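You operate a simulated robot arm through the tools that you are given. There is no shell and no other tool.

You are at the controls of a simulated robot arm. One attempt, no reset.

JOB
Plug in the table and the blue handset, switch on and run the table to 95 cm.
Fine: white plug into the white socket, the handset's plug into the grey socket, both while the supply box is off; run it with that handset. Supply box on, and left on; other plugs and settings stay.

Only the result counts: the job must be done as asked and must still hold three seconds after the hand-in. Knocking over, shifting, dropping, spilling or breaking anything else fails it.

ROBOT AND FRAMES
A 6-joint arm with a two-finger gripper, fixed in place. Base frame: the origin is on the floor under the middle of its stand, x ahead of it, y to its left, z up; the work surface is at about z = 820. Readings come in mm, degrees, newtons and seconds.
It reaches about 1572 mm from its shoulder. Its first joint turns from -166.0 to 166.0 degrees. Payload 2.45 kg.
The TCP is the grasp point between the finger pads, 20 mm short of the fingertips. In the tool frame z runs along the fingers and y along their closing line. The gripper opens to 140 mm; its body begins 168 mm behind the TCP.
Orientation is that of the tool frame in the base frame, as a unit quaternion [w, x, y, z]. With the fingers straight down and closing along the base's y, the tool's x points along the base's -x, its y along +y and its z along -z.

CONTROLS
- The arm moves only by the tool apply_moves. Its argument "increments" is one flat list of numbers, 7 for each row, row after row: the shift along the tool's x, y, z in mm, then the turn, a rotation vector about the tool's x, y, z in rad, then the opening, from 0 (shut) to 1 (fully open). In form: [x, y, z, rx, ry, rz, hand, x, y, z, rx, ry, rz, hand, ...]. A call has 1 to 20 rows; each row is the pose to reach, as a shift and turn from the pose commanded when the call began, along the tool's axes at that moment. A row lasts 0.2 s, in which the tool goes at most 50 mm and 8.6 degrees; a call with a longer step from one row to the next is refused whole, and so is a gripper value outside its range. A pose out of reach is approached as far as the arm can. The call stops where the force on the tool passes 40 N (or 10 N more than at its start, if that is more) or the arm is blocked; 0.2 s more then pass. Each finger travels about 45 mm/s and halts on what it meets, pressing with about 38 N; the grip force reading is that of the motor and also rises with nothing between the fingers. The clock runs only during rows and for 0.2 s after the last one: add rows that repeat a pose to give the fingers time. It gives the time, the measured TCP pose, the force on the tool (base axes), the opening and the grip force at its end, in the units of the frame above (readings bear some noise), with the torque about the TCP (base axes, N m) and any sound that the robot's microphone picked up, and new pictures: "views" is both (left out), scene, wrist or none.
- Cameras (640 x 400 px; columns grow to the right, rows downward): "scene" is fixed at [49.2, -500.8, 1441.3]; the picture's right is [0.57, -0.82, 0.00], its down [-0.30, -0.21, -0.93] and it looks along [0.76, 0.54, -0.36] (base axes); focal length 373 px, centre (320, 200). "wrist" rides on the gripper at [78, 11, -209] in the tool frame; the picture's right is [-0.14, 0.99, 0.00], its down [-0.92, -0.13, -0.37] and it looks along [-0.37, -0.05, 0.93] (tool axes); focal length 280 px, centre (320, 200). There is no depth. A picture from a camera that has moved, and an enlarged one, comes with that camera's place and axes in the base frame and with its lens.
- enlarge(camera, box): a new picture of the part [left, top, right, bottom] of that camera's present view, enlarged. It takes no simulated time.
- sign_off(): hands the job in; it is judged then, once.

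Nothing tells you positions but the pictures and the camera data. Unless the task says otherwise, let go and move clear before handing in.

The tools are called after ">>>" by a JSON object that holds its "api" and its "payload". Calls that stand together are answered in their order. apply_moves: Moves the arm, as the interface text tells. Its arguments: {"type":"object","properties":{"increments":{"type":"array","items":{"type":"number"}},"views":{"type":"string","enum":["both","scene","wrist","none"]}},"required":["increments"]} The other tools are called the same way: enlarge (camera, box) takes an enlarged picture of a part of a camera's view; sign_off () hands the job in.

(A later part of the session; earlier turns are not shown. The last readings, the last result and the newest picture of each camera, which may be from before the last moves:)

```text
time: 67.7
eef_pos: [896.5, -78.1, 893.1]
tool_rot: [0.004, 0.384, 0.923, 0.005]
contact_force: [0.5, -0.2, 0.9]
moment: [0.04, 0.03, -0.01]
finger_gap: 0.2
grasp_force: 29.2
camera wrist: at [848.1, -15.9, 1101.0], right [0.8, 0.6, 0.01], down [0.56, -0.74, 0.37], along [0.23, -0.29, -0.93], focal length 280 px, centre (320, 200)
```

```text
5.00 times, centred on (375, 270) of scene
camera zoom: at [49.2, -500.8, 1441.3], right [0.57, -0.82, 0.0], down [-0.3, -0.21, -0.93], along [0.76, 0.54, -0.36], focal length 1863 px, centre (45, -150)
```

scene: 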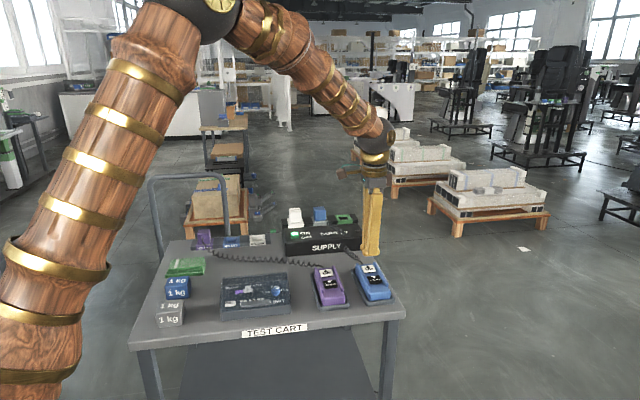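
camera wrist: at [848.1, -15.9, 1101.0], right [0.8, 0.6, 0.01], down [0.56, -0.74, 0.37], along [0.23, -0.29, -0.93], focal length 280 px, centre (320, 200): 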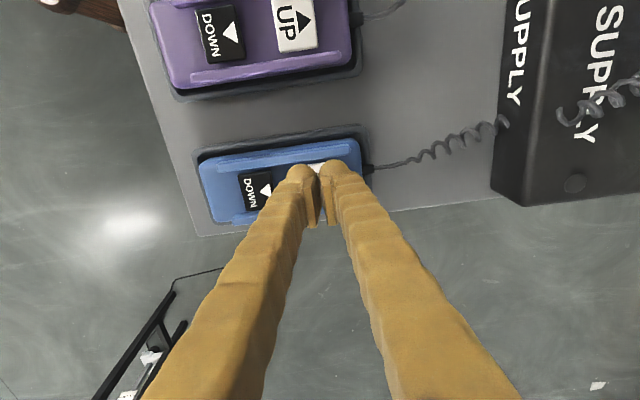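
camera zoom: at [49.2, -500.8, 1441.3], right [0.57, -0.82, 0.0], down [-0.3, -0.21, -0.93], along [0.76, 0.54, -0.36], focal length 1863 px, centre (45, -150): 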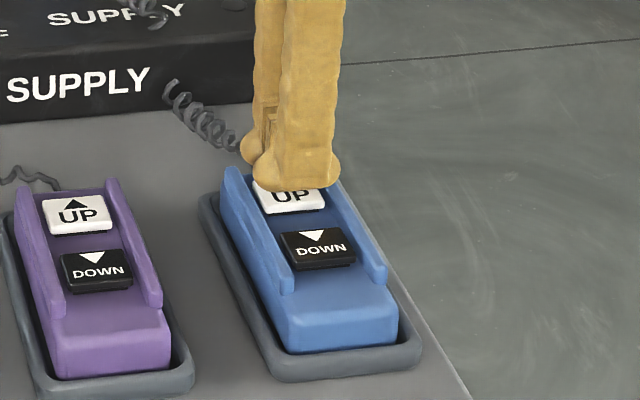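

>>> {"api": "apply_moves", "payload": {"increments": [3.5, 0, 0, 0, 0, 0, 0], "views": "none"}}

>>> {"api": "enlarge", "payload": {"camera": "scene", "box": [355, 250, 400, 290]}}

```text
time: 68.1
eef_pos: [895.6, -74.9, 894.6]
tool_rot: [0.004, 0.384, 0.923, 0.004]
contact_force: [0.0, -0.4, -0.3]
moment: [0.03, -0.02, 0.0]
finger_gap: 0.0
grasp_force: 29.3
```

```text
10.00 times, centred on (378, 270) of scene
camera zoom: at [49.2, -500.8, 1441.3], right [0.57, -0.82, 0.0], down [-0.3, -0.21, -0.93], along [0.76, 0.54, -0.36], focal length 3726 px, centre (-255, -500)
```

zoom: 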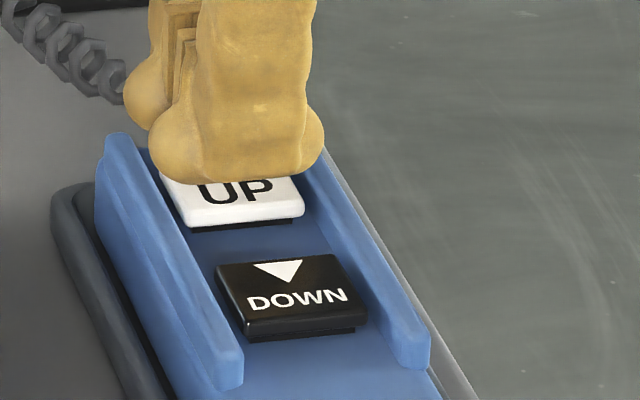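

The finger is about 50 mm wide along this axis, more than the roughly 41 mm between the rails. I'll turn back to the other yaw and press with a single finger (about 36 mm wide), with the gripper open and the other finger off the cart's side.

>>> {"api": "apply_moves", "payload": {"increments": [0, 0, -30, 0, 0, 0, 0, 0, 0, -70, 0, 0, 0, 0, 0, 0, -110, 0, 0, 0, 0.1, -5, 0, -110, 0, 0, -0.143, 0.2, -10, 0, -110, 0, 0, -0.286, 0.3, -15, -1, -110, 0, 0, -0.428, 0.4, -20, -1, -110, 0, 0, -0.571, 0.5, -25, -1, -110, 0, 0, -0.714, 0.5, -30, -1, -110, 0, 0, -0.857, 0.5, -35, -2, -110, 0, 0, -1.0, 0.5, -40, -2, -110, 0, 0, -1.142, 0.5, -45, -2, -110, 0, 0, -1.285, 0.5, -50, -3, -110, 0, 0, -1.428, 0.5, -56.6, -3, -110, 0, 0, -1.571, 0.5], "views": "both"}}

>>> {"api": "enlarge", "payload": {"camera": "wrist", "box": [260, 60, 480, 220]}}

>>> {"api": "enlarge", "payload": {"camera": "scene", "box": [330, 180, 430, 310]}}

```text
time: 71.1
eef_pos: [931.8, -118.7, 1002.6]
tool_rot: [0.005, -0.383, 0.924, 0.001]
contact_force: [0.9, 0.3, -0.3]
moment: [0.0, 0.0, 0.0]
finger_gap: 70.0
grasp_force: 0.1
camera wrist: at [866.5, -167.7, 1210.3], right [-0.6, 0.8, 0.0], down [0.74, 0.56, 0.38], along [0.3, 0.23, -0.93], focal length 280 px, centre (320, 200)
```

scene: 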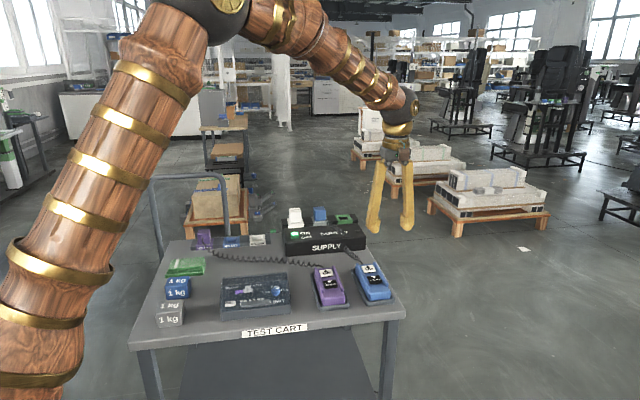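
wrist: 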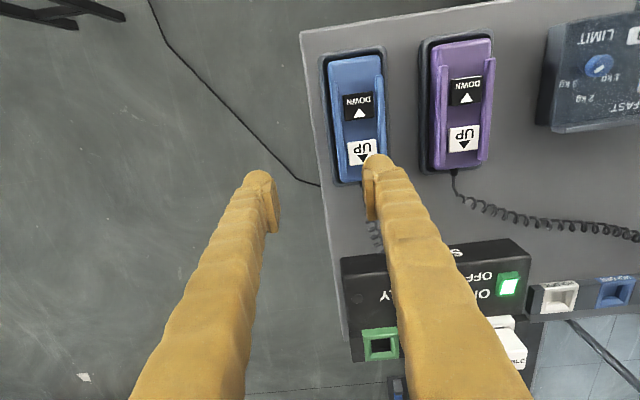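

```text
2.50 times, centred on (370, 140) of wrist
camera zoom: at [866.5, -167.7, 1210.3], right [-0.6, 0.8, 0.0], down [0.74, 0.56, 0.38], along [0.3, 0.23, -0.93], focal length 701 px, centre (195, 350)
```

zoom: 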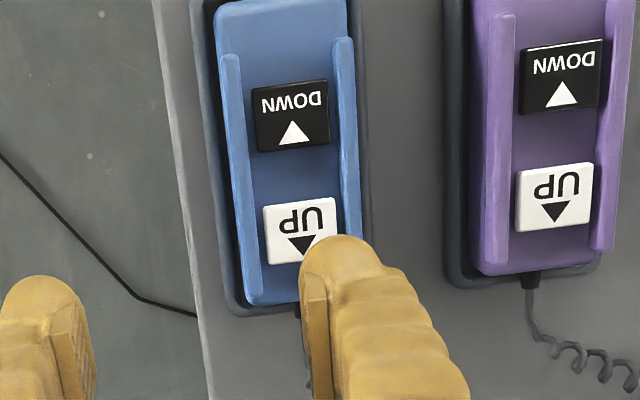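

```text
3.08 times, centred on (380, 245) of scene
camera zoom: at [49.2, -500.8, 1441.3], right [0.57, -0.82, 0.0], down [-0.3, -0.21, -0.93], along [0.76, 0.54, -0.36], focal length 1146 px, centre (135, 62)
```

zoom: 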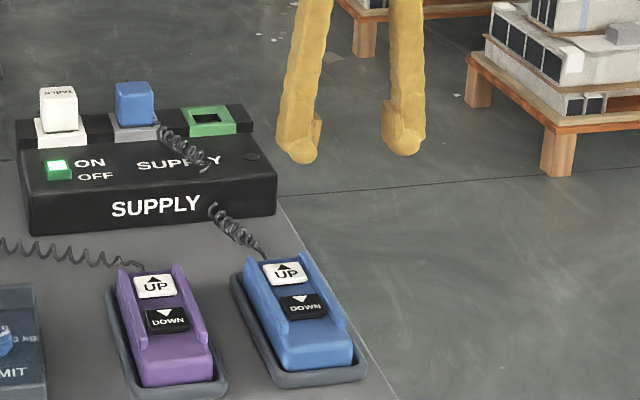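

>>> {"api": "apply_moves", "payload": {"increments": [0, 0, 40, 0, 0, 0, 0.5, 0, 0, 75, 0, 0, 0, 0.5, 0, 0, 95, 0, 0, 0, 0.5], "views": "wrist"}}

>>> {"api": "enlarge", "payload": {"camera": "wrist", "box": [260, 80, 480, 240]}}

>>> {"api": "enlarge", "payload": {"camera": "scene", "box": [345, 235, 405, 295]}}

```text
time: 71.9
eef_pos: [932.3, -118.6, 907.4]
tool_rot: [0.004, -0.381, 0.924, 0.001]
contact_force: [0.5, 0.0, 0.9]
moment: [-0.01, -0.02, 0.0]
finger_gap: 70.1
grasp_force: 0.0
camera wrist: at [867.4, -166.6, 1114.6], right [-0.6, 0.8, 0.0], down [0.74, 0.56, 0.38], along [0.3, 0.23, -0.93], focal length 280 px, centre (320, 200)
```

wrist: 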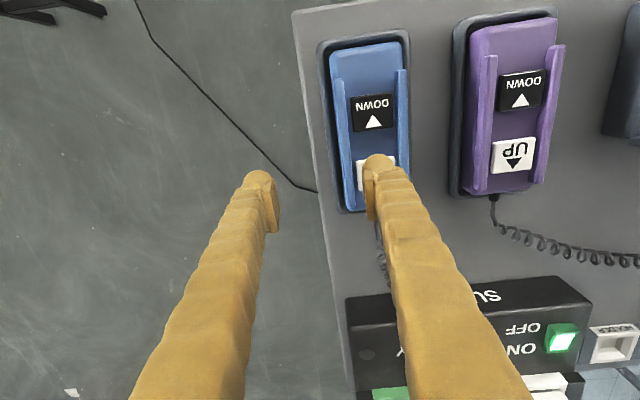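

```text
2.50 times, centred on (370, 160) of wrist
camera zoom: at [867.4, -166.6, 1114.6], right [-0.6, 0.8, 0.0], down [0.74, 0.56, 0.38], along [0.3, 0.23, -0.93], focal length 701 px, centre (195, 300)
```

zoom: 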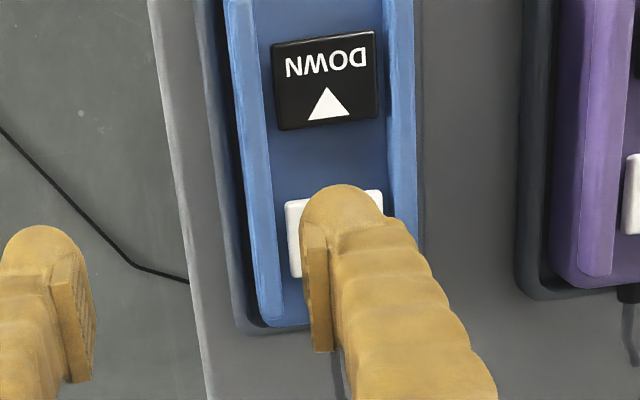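

```text
6.67 times, centred on (375, 265) of scene
camera zoom: at [49.2, -500.8, 1441.3], right [0.57, -0.82, 0.0], down [-0.3, -0.21, -0.93], along [0.76, 0.54, -0.36], focal length 2484 px, centre (-47, -233)
```

zoom: 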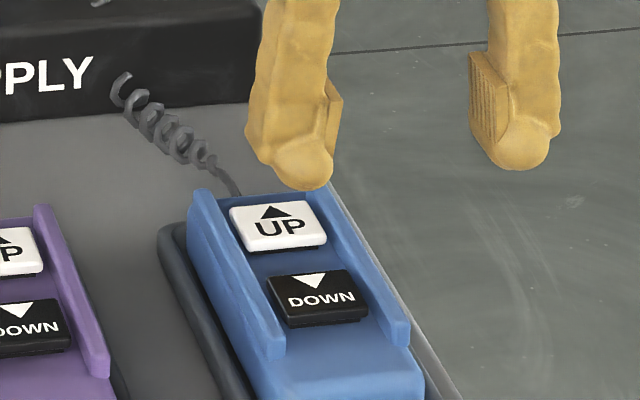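

>>> {"api": "enlarge", "payload": {"camera": "scene", "box": [352, 238, 402, 278]}}

>>> {"api": "enlarge", "payload": {"camera": "scene", "box": [340, 120, 440, 270]}}

```text
10.00 times, centred on (377, 258) of scene
camera zoom: at [49.2, -500.8, 1441.3], right [0.57, -0.82, 0.0], down [-0.3, -0.21, -0.93], along [0.76, 0.54, -0.36], focal length 3726 px, centre (-250, -380)
```

zoom: 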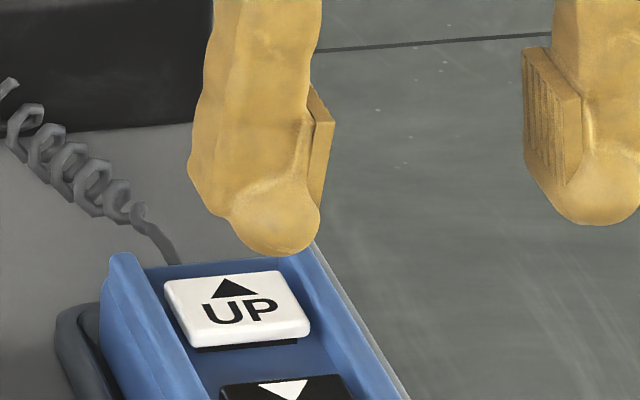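

```text
2.67 times, centred on (390, 195) of scene
camera zoom: at [49.2, -500.8, 1441.3], right [0.57, -0.82, 0.0], down [-0.3, -0.21, -0.93], along [0.76, 0.54, -0.36], focal length 994 px, centre (133, 213)
```

zoom: 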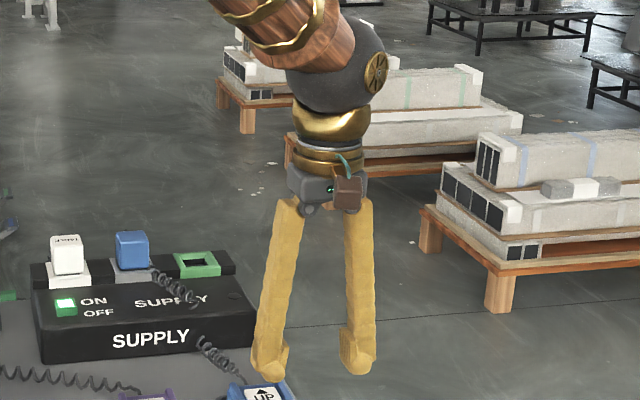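

>>> {"api": "apply_moves", "payload": {"increments": [-2, 4, 0, 0, 0, 0, 0.5, -2, 4, 8, 0, 0, 0, 0.5, -2, 4, 12, 0, 0, 0, 0.5], "views": "wrist"}}

>>> {"api": "enlarge", "payload": {"camera": "scene", "box": [352, 243, 402, 283]}}

>>> {"api": "enlarge", "payload": {"camera": "wrist", "box": [300, 80, 460, 220]}}

```text
time: 72.7
eef_pos: [932.0, -114.3, 896.5]
tool_rot: [0.006, -0.382, 0.924, 0.001]
contact_force: [0.3, -0.2, 0.0]
moment: [-0.03, -0.02, 0.0]
finger_gap: 70.1
grasp_force: 0.1
camera wrist: at [866.1, -162.7, 1103.4], right [-0.6, 0.8, 0.0], down [0.74, 0.56, 0.38], along [0.3, 0.23, -0.93], focal length 280 px, centre (320, 200)
```

wrist: 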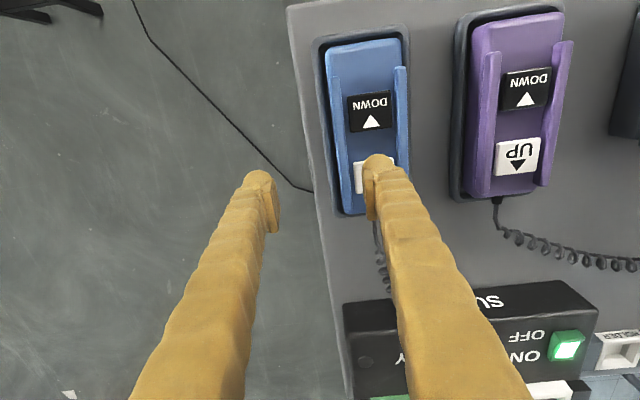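

```text
10.00 times, centred on (377, 263) of scene
camera zoom: at [49.2, -500.8, 1441.3], right [0.57, -0.82, 0.0], down [-0.3, -0.21, -0.93], along [0.76, 0.54, -0.36], focal length 3726 px, centre (-250, -430)
```

zoom: 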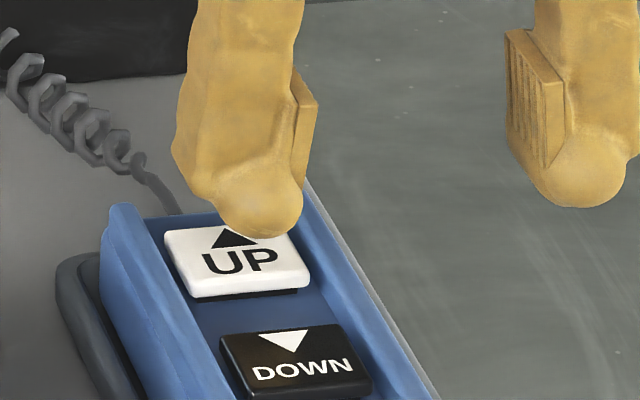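

```text
2.86 times, centred on (380, 150) of wrist
camera zoom: at [866.1, -162.7, 1103.4], right [-0.6, 0.8, 0.0], down [0.74, 0.56, 0.38], along [0.3, 0.23, -0.93], focal length 801 px, centre (149, 343)
```

zoom: 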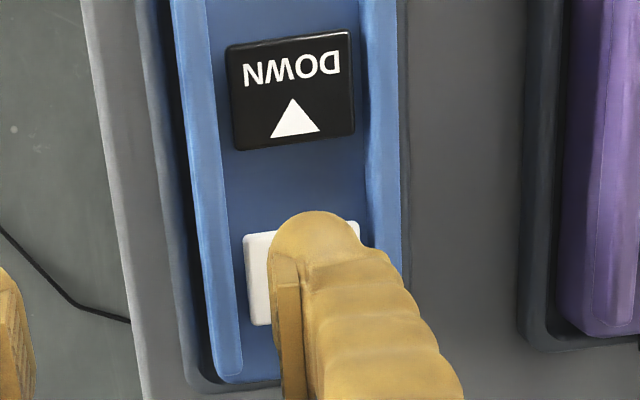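

>>> {"api": "apply_moves", "payload": {"increments": [-3, 4, 0, 0, 0, 0, 0.5, -3, 4, 2, 0, 0, 0, 0.5, -3, 4, 4, 0, 0, 0, 0.5], "views": "none"}}

>>> {"api": "enlarge", "payload": {"camera": "scene", "box": [352, 243, 402, 283]}}

```text
time: 73.5
eef_pos: [930.2, -109.4, 893.2]
tool_rot: [0.005, -0.382, 0.924, 0.001]
contact_force: [0.6, -0.7, -0.8]
moment: [0.0, 0.01, 0.01]
finger_gap: 69.9
grasp_force: 0.1
```

```text
10.00 times, centred on (377, 263) of scene
camera zoom: at [49.2, -500.8, 1441.3], right [0.57, -0.82, 0.0], down [-0.3, -0.21, -0.93], along [0.76, 0.54, -0.36], focal length 3726 px, centre (-250, -430)
```

zoom: 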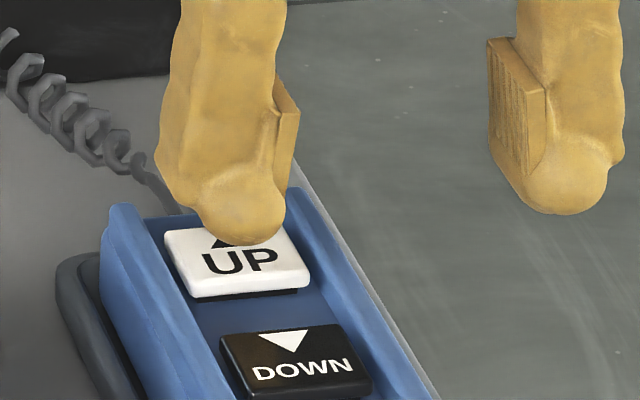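

>>> {"api": "apply_moves", "payload": {"increments": [0, 0, 1, 0, 0, 0, 0.5, 0, 0, 2, 0, 0, 0, 0.5, 0, 0, 3, 0, 0, 0, 0.5], "views": "none"}}

>>> {"api": "enlarge", "payload": {"camera": "scene", "box": [352, 243, 402, 283]}}

```text
time: 74.3
eef_pos: [930.5, -110.1, 889.1]
tool_rot: [0.005, -0.381, 0.924, 0.001]
contact_force: [0.1, -0.5, 0.4]
moment: [-0.03, 0.02, 0.02]
finger_gap: 70.1
grasp_force: 0.1
```

```text
10.00 times, centred on (377, 263) of scene
camera zoom: at [49.2, -500.8, 1441.3], right [0.57, -0.82, 0.0], down [-0.3, -0.21, -0.93], along [0.76, 0.54, -0.36], focal length 3726 px, centre (-250, -430)
```

zoom: 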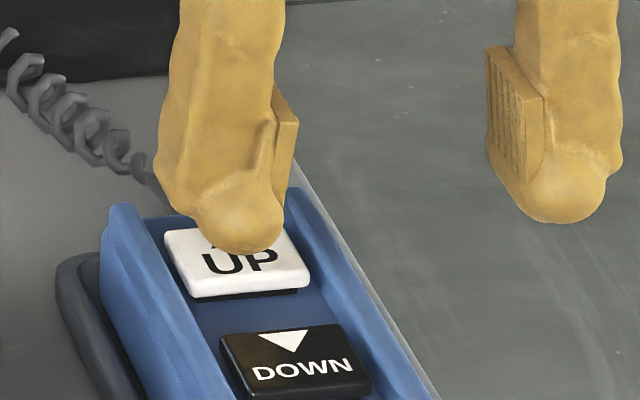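

>>> {"api": "apply_moves", "payload": {"increments": [0, 0, 1, 0, 0, 0, 0.5, 0, 0, 2, 0, 0, 0, 0.5], "views": "none"}}

>>> {"api": "enlarge", "payload": {"camera": "scene", "box": [352, 243, 402, 283]}}

```text
time: 74.9
eef_pos: [931.0, -108.4, 887.6]
tool_rot: [0.005, -0.382, 0.924, 0.0]
contact_force: [0.7, 0.0, 0.6]
moment: [0.01, 0.02, 0.01]
finger_gap: 70.1
grasp_force: 0.1
```

```text
10.00 times, centred on (377, 263) of scene
camera zoom: at [49.2, -500.8, 1441.3], right [0.57, -0.82, 0.0], down [-0.3, -0.21, -0.93], along [0.76, 0.54, -0.36], focal length 3726 px, centre (-250, -430)
```

zoom: 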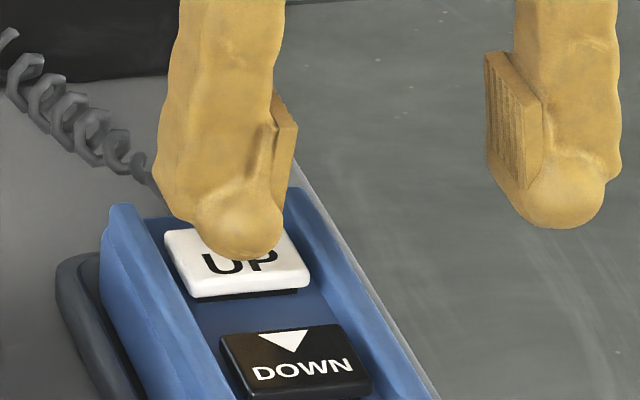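

>>> {"api": "apply_moves", "payload": {"increments": [0, 0, 1, 0, 0, 0, 0.5, 0, 0, 2, 0, 0, 0, 0.5], "views": "none"}}

>>> {"api": "enlarge", "payload": {"camera": "scene", "box": [352, 243, 402, 283]}}

```text
time: 75.5
eef_pos: [930.3, -109.5, 885.4]
tool_rot: [0.005, -0.382, 0.924, 0.001]
contact_force: [0.2, -0.3, 0.3]
moment: [0.04, 0.04, 0.0]
finger_gap: 70.1
grasp_force: 0.1
```

```text
10.00 times, centred on (377, 263) of scene
camera zoom: at [49.2, -500.8, 1441.3], right [0.57, -0.82, 0.0], down [-0.3, -0.21, -0.93], along [0.76, 0.54, -0.36], focal length 3726 px, centre (-250, -430)
```

zoom: 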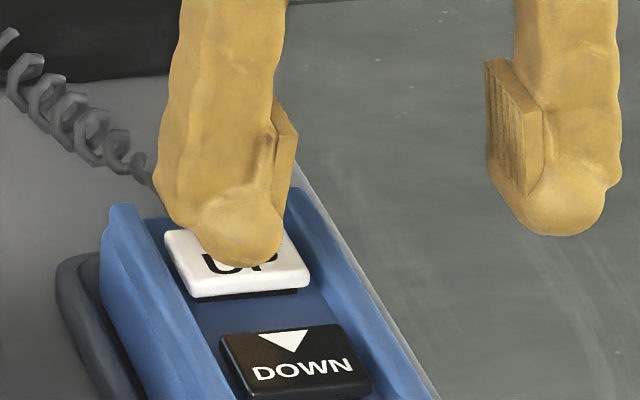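

>>> {"api": "apply_moves", "payload": {"increments": [0, 0, 1, 0, 0, 0, 0.5, 0, 0, 2, 0, 0, 0, 0.5], "views": "none"}}

>>> {"api": "enlarge", "payload": {"camera": "scene", "box": [352, 243, 402, 283]}}

```text
time: 76.1
eef_pos: [930.5, -107.7, 883.9]
tool_rot: [0.006, -0.382, 0.924, 0.001]
contact_force: [0.0, -0.2, 0.1]
moment: [-0.02, 0.0, 0.0]
finger_gap: 70.0
grasp_force: 0.0
```

```text
10.00 times, centred on (377, 263) of scene
camera zoom: at [49.2, -500.8, 1441.3], right [0.57, -0.82, 0.0], down [-0.3, -0.21, -0.93], along [0.76, 0.54, -0.36], focal length 3726 px, centre (-250, -430)
```

zoom: 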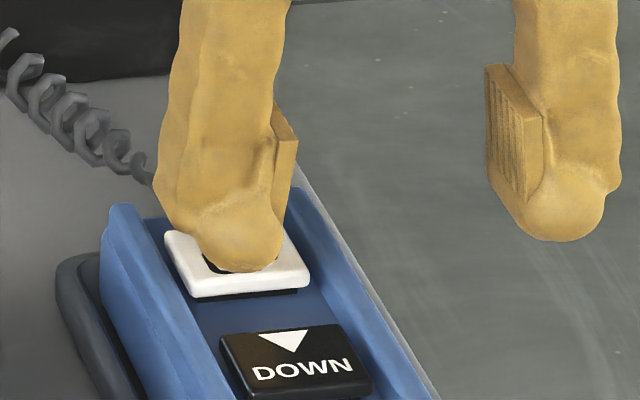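

>>> {"api": "apply_moves", "payload": {"increments": [0, 0, 1, 0, 0, 0, 0.5, 0, 0, 2, 0, 0, 0, 0.5], "views": "none"}}

>>> {"api": "enlarge", "payload": {"camera": "scene", "box": [352, 243, 402, 283]}}

```text
time: 76.7
eef_pos: [929.6, -108.3, 880.8]
tool_rot: [0.006, -0.382, 0.924, 0.0]
contact_force: [-0.1, -0.2, 2.0]
moment: [-0.01, 0.03, -0.02]
finger_gap: 69.9
grasp_force: 0.0
```

```text
10.00 times, centred on (377, 263) of scene
camera zoom: at [49.2, -500.8, 1441.3], right [0.57, -0.82, 0.0], down [-0.3, -0.21, -0.93], along [0.76, 0.54, -0.36], focal length 3726 px, centre (-250, -430)
```

zoom: 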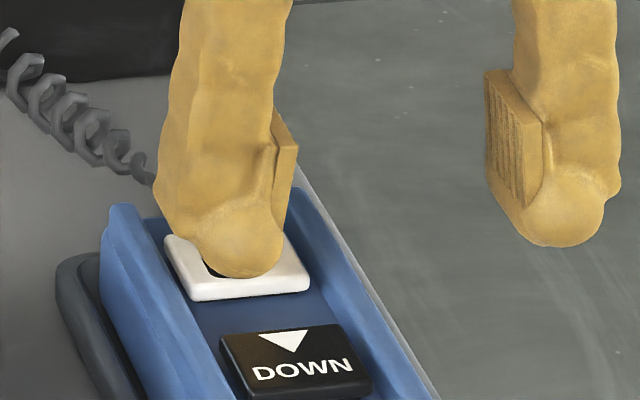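

>>> {"api": "apply_moves", "payload": {"increments": [0, 0, 1, 0, 0, 0, 0.5], "views": "none"}}

```text
time: 77.1
eef_pos: [931.0, -109.9, 880.4]
tool_rot: [0.006, -0.382, 0.924, 0.001]
contact_force: [1.0, 0.2, 1.4]
moment: [0.04, 0.03, -0.05]
finger_gap: 69.9
grasp_force: 0.1
```

>>> {"api": "apply_moves", "payload": {"increments": [0, 0, 1, 0, 0, 0, 0.5], "views": "none"}}

>>> {"api": "enlarge", "payload": {"camera": "scene", "box": [352, 243, 402, 283]}}

```text
time: 77.5
eef_pos: [930.7, -109.6, 879.0]
tool_rot: [0.006, -0.381, 0.924, 0.001]
contact_force: [-1.3, -0.8, 3.0]
moment: [0.03, 0.09, 0.04]
finger_gap: 69.8
grasp_force: 0.1
heard: click
```

```text
10.00 times, centred on (377, 263) of scene
camera zoom: at [49.2, -500.8, 1441.3], right [0.57, -0.82, 0.0], down [-0.3, -0.21, -0.93], along [0.76, 0.54, -0.36], focal length 3726 px, centre (-250, -430)
```

zoom: 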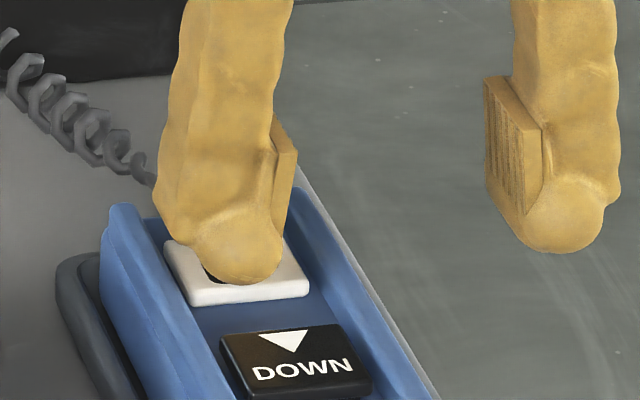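

>>> {"api": "apply_moves", "payload": {"increments": [0, 0, 0.5, 0, 0, 0, 0.5, 0, 0, 0.5, 0, 0, 0, 0.5, 0, 0, -6, 0, 0, 0, 0.5], "views": "wrist"}}

```text
time: 78.3
eef_pos: [930.7, -109.5, 886.1]
tool_rot: [0.006, -0.382, 0.924, 0.0]
contact_force: [0.2, -0.3, -0.3]
moment: [0.01, -0.02, 0.02]
finger_gap: 69.9
grasp_force: 0.0
camera wrist: at [865.6, -157.3, 1092.4], right [-0.6, 0.8, 0.0], down [0.74, 0.56, 0.38], along [0.3, 0.23, -0.93], focal length 280 px, centre (320, 200)
```

wrist: 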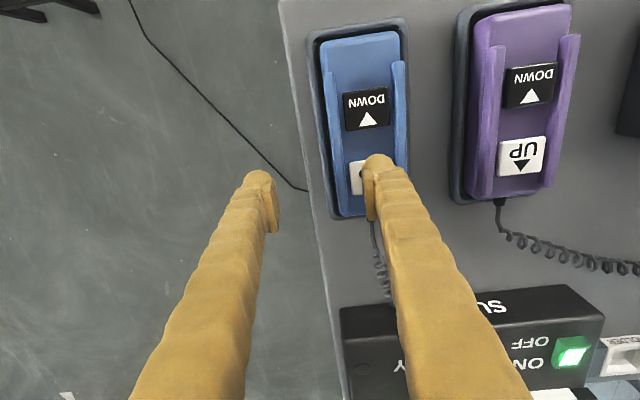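

The UP button clicked and was held for roughly 0.7 s, then released. Now I swing the camera to read the table's scale.

>>> {"api": "apply_moves", "payload": {"increments": [0, 0, -40, 0, 0, 0, 0.5, 0, 0, -80, 0, 0, 0, 0.5, 0, 0, -120, 0, 0, 0, 0.5, 46.1, -9.1, -120, 0.046, -0.0347, 0.1257, 0.5, 92.3, -18.3, -120, 0.092, -0.0694, 0.2514, 0.5, 138.4, -27.4, -120, 0.138, -0.1041, 0.3771, 0.5, 184.5, -36.6, -120, 0.184, -0.1389, 0.5029, 0.5, 230.7, -45.7, -111, 0.23, -0.1736, 0.6286, 0.5, 276.8, -54.8, -102, 0.276, -0.2083, 0.7543, 0.5, 322.9, -64, -93, 0.322, -0.243, 0.88, 0.5, 369.1, -73.1, -84, 0.368, -0.2777, 1.0057, 0.5, 415.2, -82.3, -75, 0.414, -0.3124, 1.1314, 0.5, 461.4, -91.4, -66, 0.46, -0.3471, 1.2571, 0.5, 507.5, -100.6, -57, 0.506, -0.3819, 1.3829, 0.5, 553.6, -109.7, -48, 0.552, -0.4166, 1.5086, 0.5, 599.8, -118.8, -39, 0.598, -0.4513, 1.6343, 0.5, 645.9, -128, -30, 0.644, -0.486, 1.76, 0.5, 692, -137.1, -21, 0.644, -0.486, 1.76, 0.5, 738.2, -146.3, -12, 0.644, -0.486, 1.76, 0.5, 784.3, -155.4, -4, 0.644, -0.486, 1.76, 0.5], "views": "wrist"}}

```text
time: 82.5
eef_pos: [485.4, -772.6, 881.4]
tool_rot: [0.296, 0.479, 0.808, -0.171]
contact_force: [0.1, 0.5, -0.2]
moment: [0.01, -0.02, 0.04]
finger_gap: 69.8
grasp_force: 0.0
camera wrist: at [400.5, -596.9, 990.5], right [0.92, 0.39, 0.1], down [0.11, -0.47, 0.87], along [0.38, -0.79, -0.48], focal length 280 px, centre (320, 200)
```

wrist: 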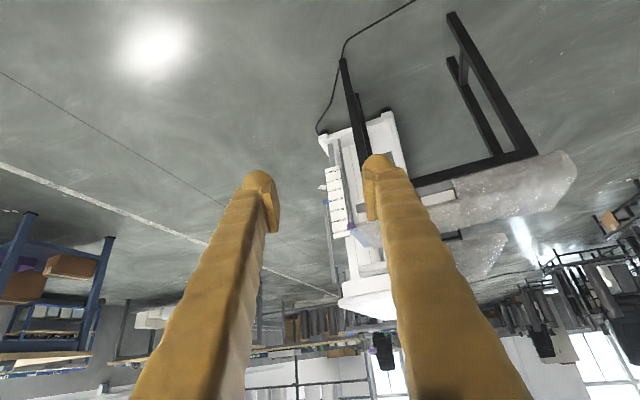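

>>> {"api": "enlarge", "payload": {"camera": "wrist", "box": [310, 120, 390, 300]}}

>>> {"api": "enlarge", "payload": {"camera": "wrist", "box": [315, 155, 365, 245]}}

```text
2.22 times, centred on (350, 210) of wrist
camera zoom: at [400.5, -596.9, 990.5], right [0.92, 0.39, 0.1], down [0.11, -0.47, 0.87], along [0.38, -0.79, -0.48], focal length 623 px, centre (253, 178)
```

zoom: 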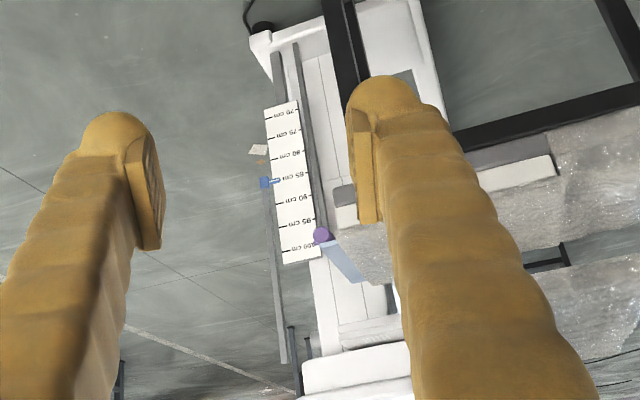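

```text
4.44 times, centred on (340, 200) of wrist
camera zoom: at [400.5, -596.9, 990.5], right [0.92, 0.39, 0.1], down [0.11, -0.47, 0.87], along [0.38, -0.79, -0.48], focal length 1246 px, centre (231, 200)
```

zoom: 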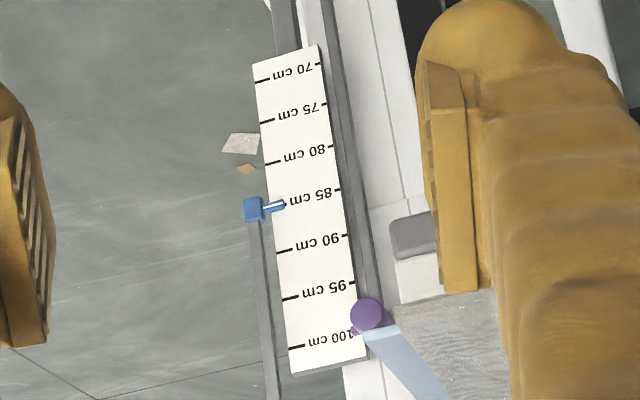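

>>> {"api": "enlarge", "payload": {"camera": "wrist", "box": [328, 180, 352, 215]}}

```text
11.43 times, centred on (340, 198) of wrist
camera zoom: at [400.5, -596.9, 990.5], right [0.92, 0.39, 0.1], down [0.11, -0.47, 0.87], along [0.38, -0.79, -0.48], focal length 3204 px, centre (91, 229)
```

zoom: 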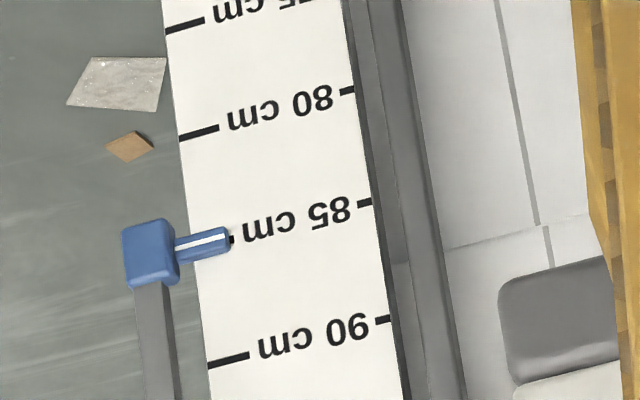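

Pointer now reads about 85 cm, so it rose about 1.9 cm in about 0.7 s, roughly 2.6 cm/s, and needs about 10 cm more. I go back to the UP button along the reverse path.

>>> {"api": "apply_moves", "payload": {"increments": [11.2, 42, -19.9, -0.046, 0.0347, -0.1257, 0.5, 22.3, 83.9, -39.8, -0.092, 0.0694, -0.2514, 0.5, 33.5, 125.9, -59.7, -0.138, 0.1041, -0.3771, 0.5, 44.7, 167.8, -79.6, -0.184, 0.1389, -0.5029, 0.5, 55.8, 209.8, -99.6, -0.23, 0.1736, -0.6286, 0.5, 67, 251.8, -119.5, -0.276, 0.2083, -0.7543, 0.5, 78.2, 293.7, -139.4, -0.322, 0.243, -0.88, 0.5, 89.3, 335.7, -159.3, -0.368, 0.2777, -1.0057, 0.5, 100.5, 377.6, -179.2, -0.414, 0.3124, -1.1314, 0.5, 111.7, 419.6, -199.1, -0.46, 0.3471, -1.2571, 0.5, 122.8, 461.6, -219, -0.506, 0.3819, -1.3829, 0.5, 134, 503.5, -238.9, -0.552, 0.4166, -1.5086, 0.5, 145.1, 545.5, -258.9, -0.598, 0.4513, -1.6343, 0.5, 156.3, 587.4, -278.8, -0.644, 0.486, -1.76, 0.5, 167.5, 629.4, -298.7, -0.644, 0.486, -1.76, 0.5, 178.6, 671.4, -318.6, -0.644, 0.486, -1.76, 0.5, 189.8, 713.3, -338.5, -0.644, 0.486, -1.76, 0.5, 218.7, 713, -304.1, -0.644, 0.486, -1.76, 0.5, 247.6, 712.7, -269.7, -0.644, 0.486, -1.76, 0.5, 276.5, 712.3, -235.3, -0.644, 0.486, -1.76, 0.5], "views": "none"}}

>>> {"api": "enlarge", "payload": {"camera": "scene", "box": [352, 243, 402, 283]}}

```text
time: 86.7
eef_pos: [912.6, -107.0, 896.0]
tool_rot: [0.084, -0.38, 0.918, 0.074]
contact_force: [0.9, -0.7, 0.1]
moment: [0.02, 0.0, -0.02]
finger_gap: 70.1
grasp_force: 0.0
out of reach, approached as far as the arm can: row 1, 5, 6, 7, 8, 9, 10, 11, 12, 13, 14, 15, 16, 17, 18, 19, 20
```

```text
10.00 times, centred on (377, 263) of scene
camera zoom: at [49.2, -500.8, 1441.3], right [0.57, -0.82, 0.0], down [-0.3, -0.21, -0.93], along [0.76, 0.54, -0.36], focal length 3726 px, centre (-250, -430)
```

zoom: 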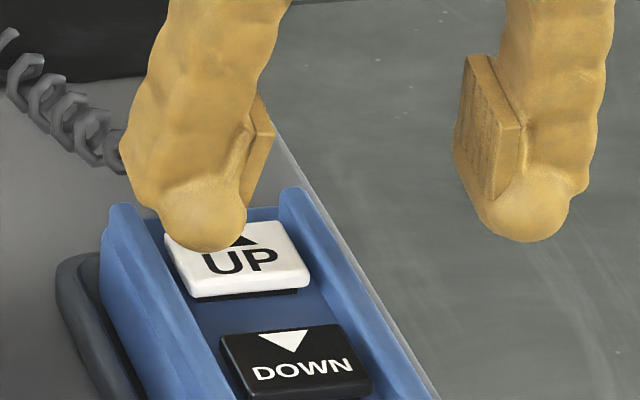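

>>> {"api": "apply_moves", "payload": {"increments": [0, 0, -40, 0, 0, 0, 0.5, 0, 0, -80, 0, 0, 0, 0.5, 0, 0, -110, 0, 0, 0, 0.5, 0, 0, -110, 0, 0, 0, 0.5], "views": "both"}}

```text
time: 87.7
eef_pos: [900.6, -130.3, 1002.3]
tool_rot: [0.091, -0.38, 0.917, 0.082]
contact_force: [0.0, -0.2, -1.1]
moment: [0.0, -0.01, -0.01]
finger_gap: 70.0
grasp_force: 0.0
camera wrist: at [817.1, -220.9, 1186.7], right [-0.61, 0.79, 0.11], down [0.69, 0.46, 0.56], along [0.39, 0.42, -0.82], focal length 280 px, centre (320, 200)
```

scene: 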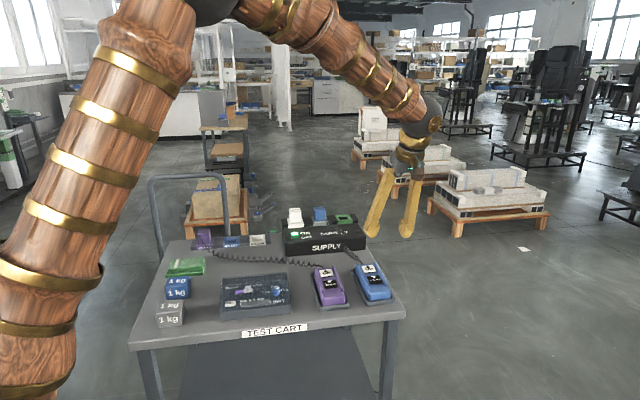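
wrist: 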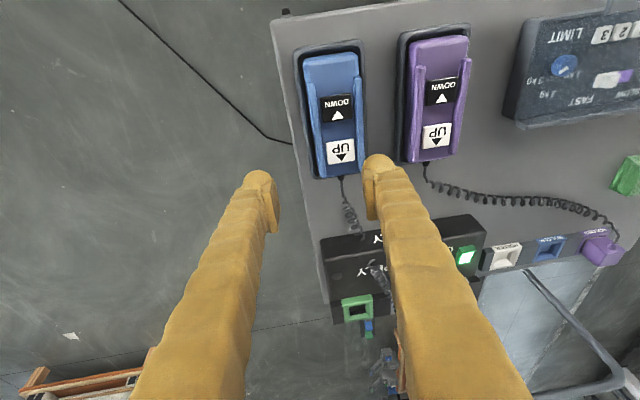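

The return path ran into a reach limit and left the tool tilted. I'll straighten it back to the press orientation above the UP button.

>>> {"api": "apply_moves", "payload": {"increments": [-11.5, -2.3, 3.2, 0.0273, 0.077, 0, 0.5, -23, -4.6, 6.4, 0.0547, 0.154, 0, 0.5, -34.4, -6.9, 9.6, 0.082, 0.231, 0, 0.5, -34.4, -6.9, 9.6, 0.082, 0.231, 0, 0.5], "views": "both"}}

```text
time: 88.7
eef_pos: [909.0, -117.9, 989.1]
tool_rot: [0.089, -0.38, 0.917, 0.083]
contact_force: [-0.8, -0.1, -0.7]
moment: [-0.01, 0.02, -0.01]
finger_gap: 69.9
grasp_force: 0.1
out of reach, approached as far as the arm can: row 1, 2, 3, 4
camera wrist: at [826.0, -210.1, 1173.9], right [-0.61, 0.78, 0.12], down [0.69, 0.46, 0.56], along [0.38, 0.42, -0.82], focal length 280 px, centre (320, 200)
```

scene: 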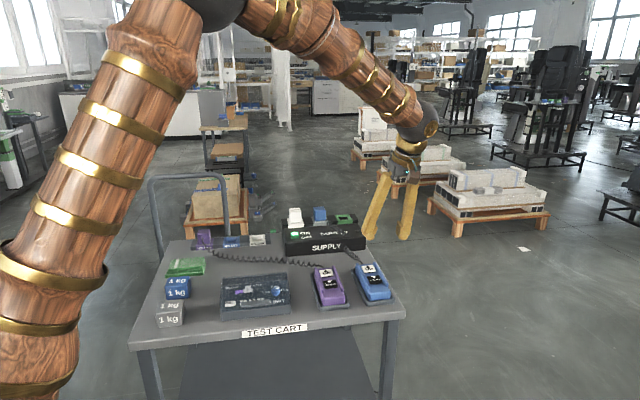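
wrist: 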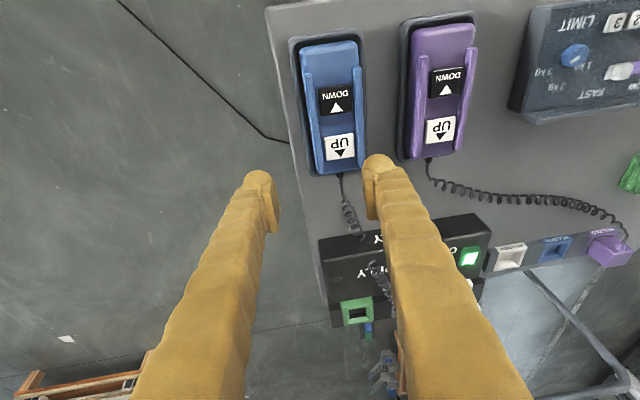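

>>> {"api": "apply_moves", "payload": {"increments": [-2.3, 0.8, -9.7, 0.0285, 0.0305, 0.1303, 0.5, -4.6, 1.6, -19.4, 0.057, 0.061, 0.2607, 0.5, -6.9, 2.4, -29.1, 0.0855, 0.0915, 0.391, 0.5, -9.2, 3.2, -38.8, 0.114, 0.122, 0.5213, 0.5, -11.5, 4, -48.5, 0.1425, 0.1525, 0.6517, 0.5, -13.7, 4.9, -58, 0.171, 0.183, 0.782, 0.5, -13.7, 4.9, -58, 0.171, 0.183, 0.782, 0.5], "views": "scene"}}

```text
time: 90.3
eef_pos: [896.2, -117.2, 1025.8]
tool_rot: [0.049, -0.003, 0.992, 0.115]
contact_force: [0.3, -0.7, 0.2]
moment: [0.01, 0.02, -0.02]
finger_gap: 70.0
grasp_force: 0.1
out of reach, approached as far as the arm can: row 1, 2, 3, 4, 5, 6, 7
```

scene: 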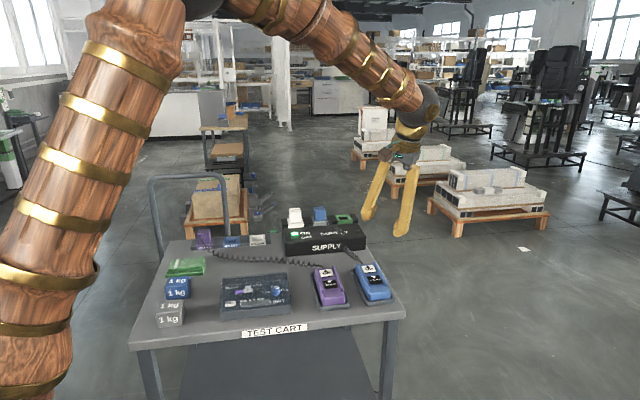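

The wrist flipped through a singularity at the view pose and now a joint is at its limit. I'll unwind it in free space: first move up and back, then swing the tool left, up and back down.

>>> {"api": "apply_moves", "payload": {"increments": [39.5, 16.5, -16.6, 0, 0, 0, 0.5, 79, 33, -33.2, 0, 0, 0, 0.5, 118.6, 49.6, -49.9, 0, 0, 0, 0.5, 158.1, 66.1, -66.5, 0, 0, 0, 0.5], "views": "scene"}}

```text
time: 91.3
eef_pos: [728.9, -65.2, 1088.5]
tool_rot: [0.049, -0.003, 0.992, 0.114]
contact_force: [0.1, -0.7, -0.2]
moment: [0.02, 0.03, -0.06]
finger_gap: 70.2
grasp_force: 0.0
```

scene: 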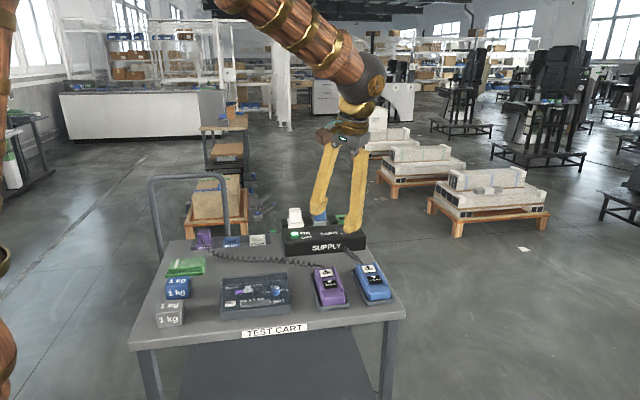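

>>> {"api": "apply_moves", "payload": {"increments": [-12.8, 35.2, -2.2, -0.1115, -0.037, 0.0576, 0.5, -27.5, 69.2, -8.8, -0.223, -0.074, 0.1151, 0.5, -43.7, 101.3, -19.6, -0.3345, -0.1109, 0.1727, 0.5, -61.3, 131, -34.6, -0.446, -0.1479, 0.2302, 0.5, -79.8, 157.7, -53.3, -0.5575, -0.1849, 0.2878, 0.5, -99, 181.1, -75.6, -0.669, -0.2219, 0.3454, 0.5, -118.6, 200.7, -101, -0.7805, -0.2589, 0.4029, 0.5, -138.2, 216.2, -129, -0.892, -0.2958, 0.4605, 0.5, -157.5, 227.4, -159.3, -1.0035, -0.3328, 0.518, 0.5, -176.2, 233.9, -191.3, -1.115, -0.3698, 0.5756, 0.5], "views": "scene"}}

```text
time: 93.5
eef_pos: [883.7, 115.8, 1345.3]
tool_rot: [0.179, 0.259, 0.719, 0.62]
contact_force: [-0.2, -0.2, 0.1]
moment: [0.01, 0.01, -0.01]
finger_gap: 70.2
grasp_force: 0.3
```

scene: 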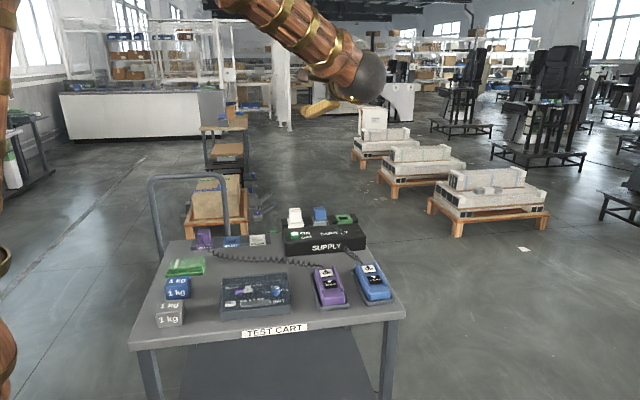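

>>> {"api": "apply_moves", "payload": {"increments": [-12.8, 35.2, -2.2, -0.1115, -0.037, 0.0576, 0.5, -27.5, 69.2, -8.8, -0.223, -0.074, 0.1151, 0.5, -43.7, 101.3, -19.6, -0.3345, -0.1109, 0.1727, 0.5, -61.3, 131, -34.6, -0.446, -0.1479, 0.2302, 0.5, -79.8, 157.7, -53.3, -0.5575, -0.1849, 0.2878, 0.5, -99, 181.1, -75.6, -0.669, -0.2219, 0.3454, 0.5, -118.6, 200.7, -101, -0.7805, -0.2589, 0.4029, 0.5, -138.2, 216.2, -129, -0.892, -0.2958, 0.4605, 0.5, -157.5, 227.4, -159.3, -1.0035, -0.3328, 0.518, 0.5, -176.2, 233.9, -191.3, -1.115, -0.3698, 0.5756, 0.5, -193.9, 235.7, -224.4, -1.2265, -0.4068, 0.6332, 0.5, -210.3, 232.9, -258.1, -1.338, -0.4438, 0.6907, 0.5], "views": "scene"}}

```text
time: 96.1
eef_pos: [939.2, -192.5, 1604.9]
tool_rot: [0.233, 0.423, 0.02, 0.875]
contact_force: [-1.6, -0.1, 0.3]
moment: [-0.01, 0.0, -0.01]
finger_gap: 69.8
grasp_force: 0.0
```

scene: 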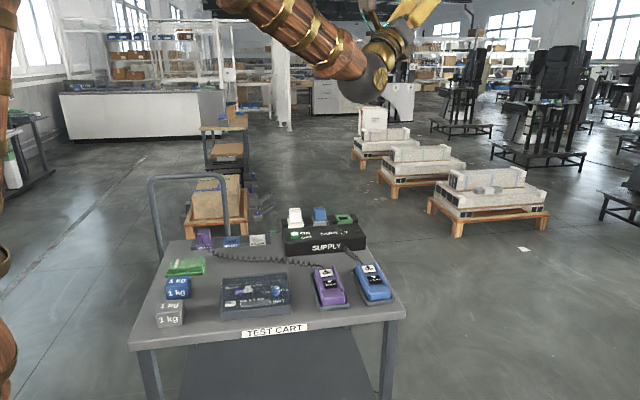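

The unwinding is working. Now I pitch the tool down through the forearm axis to vertical.

>>> {"api": "apply_moves", "payload": {"increments": [-42.8, -14.4, -3.2, 0.0451, -0.1342, 0, 0.5, -84.8, -28.5, -12.8, 0.0902, -0.2684, 0, 0.5, -125, -42, -28.5, 0.1353, -0.4026, 0, 0.5, -162.7, -54.7, -50.1, 0.1804, -0.5368, 0, 0.5, -197.2, -66.3, -77.1, 0.2255, -0.671, 0, 0.5, -227.7, -76.5, -109, 0.2706, -0.8052, 0, 0.5, -253.6, -85.2, -145.1, 0.3157, -0.9394, 0, 0.5, -274.5, -92.3, -184.8, 0.3608, -1.0736, 0, 0.5, -289.8, -97.4, -227.1, 0.4059, -1.2078, 0, 0.5, -299.4, -100.6, -271.3, 0.451, -1.342, 0, 0.5, -302.9, -101.8, -316.5, 0.4961, -1.4762, 0, 0.5, -300.3, -100.9, -361.7, 0.5412, -1.6104, 0, 0.5, -291.7, -98, -406.1, 0.5863, -1.7446, 0, 0.5, -277.2, -93.2, -448.9, 0.6314, -1.8788, 0, 0.5, -257.3, -86.5, -488.9, 0.6765, -2.013, 0, 0.5, -232.1, -78, -525.6, 0.7216, -2.1472, 0, 0.5], "views": "both"}}

```text
time: 99.5
eef_pos: [698.2, -137.4, 1080.2]
tool_rot: [-0.006, 0.998, 0.062, 0.001]
contact_force: [0.0, -0.2, -0.6]
moment: [-0.02, -0.02, 0.03]
finger_gap: 69.9
grasp_force: 0.0
camera wrist: at [776.8, -140.5, 1289.2], right [-0.01, -1.0, -0.01], down [-0.93, 0.01, 0.37], along [-0.37, 0.02, -0.93], focal length 280 px, centre (320, 200)
```

scene: 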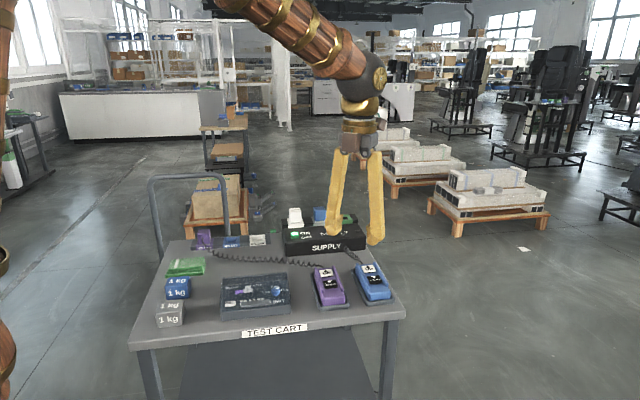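
wrist: 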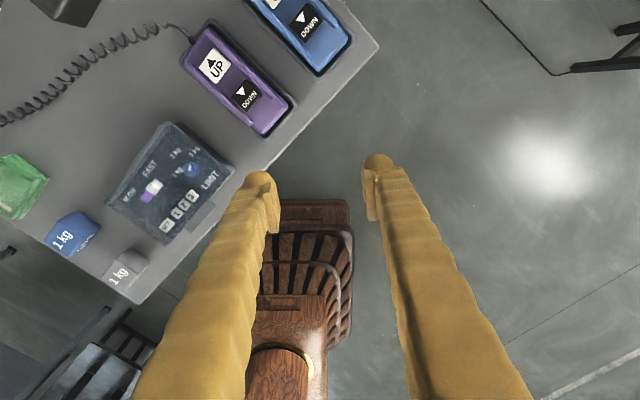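

The tool is vertical again with the wrist unwound. Now I rotate the yaw back to the original press orientation, going back the way it came.

>>> {"api": "apply_moves", "payload": {"increments": [0, 0, 0, 0, 0, -0.146, 0.5, 0, 0, 0, 0, 0, -0.292, 0.5, 0, 0, 0, 0, 0, -0.438, 0.5, 0, 0, 0, 0, 0, -0.584, 0.5, 0, 0, 0, 0, 0, -0.73, 0.5, 0, 0, 0, 0, 0, -0.876, 0.5, 0, 0, 0, 0, 0, -1.022, 0.5, 0, 0, 0, 0, 0, -1.168, 0.5, 0, 0, 0, 0, 0, -1.314, 0.5, 0, 0, 0, 0, 0, -1.46, 0.5, 0, 0, 0, 0, 0, -1.606, 0.5, 0, 0, 0, 0, 0, -1.752, 0.5, 0, 0, 0, 0, 0, -1.898, 0.5, 0, 0, 0, 0, 0, -2.044, 0.5, 0, 0, 0, 0, 0, -2.19, 0.5, 0, 0, 0, 0, 0, -2.336, 0.5, 0, 0, 0, 0, 0, -2.482, 0.5, 0, 0, 0, 0, 0, -2.628, 0.5, 0, 0, 0, 0, 0, -2.774, 0.5, 0, 0, 0, 0, 0, -2.92, 0.5], "views": "none"}}

```text
time: 103.7
eef_pos: [699.7, -136.5, 1080.2]
tool_rot: [0.001, 0.047, 0.999, 0.006]
contact_force: [-0.3, 0.4, 0.5]
moment: [-0.02, 0.01, -0.01]
finger_gap: 70.3
grasp_force: 0.1
```

>>> {"api": "apply_moves", "payload": {"increments": [-32.4, 6.8, 11.6, 0.0015, 0.001, -0.126, 0.5, -64.9, 13.6, 23.1, 0.003, 0.002, -0.251, 0.5, -97.3, 20.4, 34.7, 0.0045, 0.003, -0.377, 0.5, -129.7, 27.2, 46.3, 0.006, 0.0035, -0.503, 0.5, -162.1, 34, 57.9, 0.0075, 0.0045, -0.629, 0.5, -194.6, 40.8, 69.4, 0.009, 0.0055, -0.754, 0.5, -227, 47.6, 81, 0.0103, 0.006, -0.88, 0.5, -227, 47.6, 81, 0.0103, 0.006, -0.88, 0.5], "views": "both"}}

```text
time: 105.5
eef_pos: [931.1, -110.1, 1000.6]
tool_rot: [0.001, -0.382, 0.924, 0.0]
contact_force: [-0.3, 1.1, -0.6]
moment: [0.01, 0.04, 0.0]
finger_gap: 70.1
grasp_force: 0.0
camera wrist: at [868.2, -157.8, 1208.2], right [-0.6, 0.8, 0.0], down [0.74, 0.56, 0.37], along [0.3, 0.22, -0.93], focal length 280 px, centre (320, 200)
```

scene: 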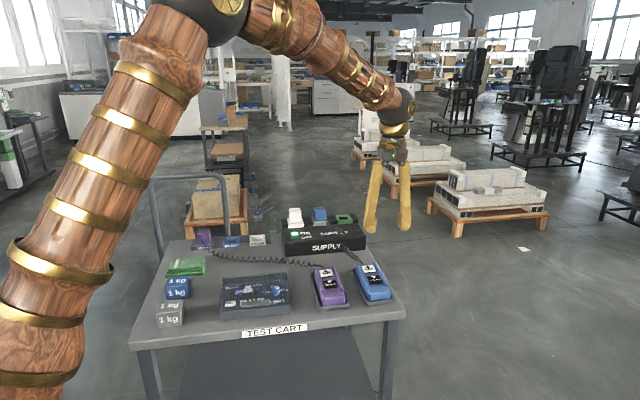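
wrist: 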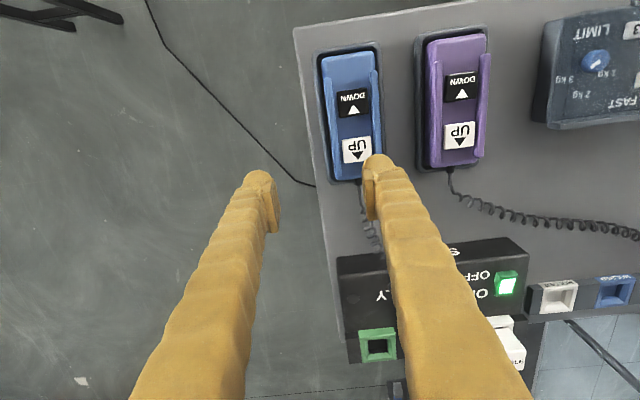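

>>> {"api": "apply_moves", "payload": {"increments": [0, 0, 40, 0, 0, 0, 0.5, 0, 0, 80, 0, 0, 0, 0.5, 0, 0, 105, 0, 0, 0, 0.5, 0, 0, 114, 0, 0, 0, 0.5], "views": "none"}}

>>> {"api": "enlarge", "payload": {"camera": "scene", "box": [352, 243, 402, 283]}}

```text
time: 106.5
eef_pos: [929.8, -110.0, 886.9]
tool_rot: [0.001, -0.382, 0.924, 0.0]
contact_force: [-0.3, -0.7, -0.9]
moment: [0.03, 0.0, 0.01]
finger_gap: 70.0
grasp_force: 0.1
```

```text
10.00 times, centred on (377, 263) of scene
camera zoom: at [49.2, -500.8, 1441.3], right [0.57, -0.82, 0.0], down [-0.3, -0.21, -0.93], along [0.76, 0.54, -0.36], focal length 3726 px, centre (-250, -430)
```

zoom: 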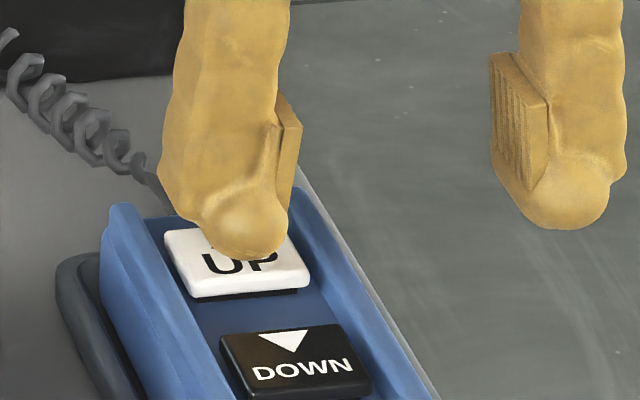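

>>> {"api": "apply_moves", "payload": {"increments": [0, 0, 5, 0, 0, 0, 0.5, 0, 0, 8.3, 0, 0, 0, 0.5, 0, 0, 8.3, 0, 0, 0, 0.5, 0, 0, 8.3, 0, 0, 0, 0.5, 0, 0, 8.3, 0, 0, 0, 0.5, 0, 0, 8.3, 0, 0, 0, 0.5, 0, 0, 8.3, 0, 0, 0, 0.5, 0, 0, 8.3, 0, 0, 0, 0.5, 0, 0, 8.3, 0, 0, 0, 0.5, 0, 0, 8.3, 0, 0, 0, 0.5, 0, 0, 8.3, 0, 0, 0, 0.5, 0, 0, 8.3, 0, 0, 0, 0.5, 0, 0, 8.3, 0, 0, 0, 0.5, 0, 0, 0, 0, 0, 0, 0.5], "views": "none"}}

```text
time: 109.5
eef_pos: [931.4, -111.1, 886.7]
tool_rot: [0.002, -0.382, 0.924, 0.0]
contact_force: [0.6, -0.1, 0.5]
moment: [0.01, 0.03, -0.01]
finger_gap: 70.1
grasp_force: 0.0
heard: click
```

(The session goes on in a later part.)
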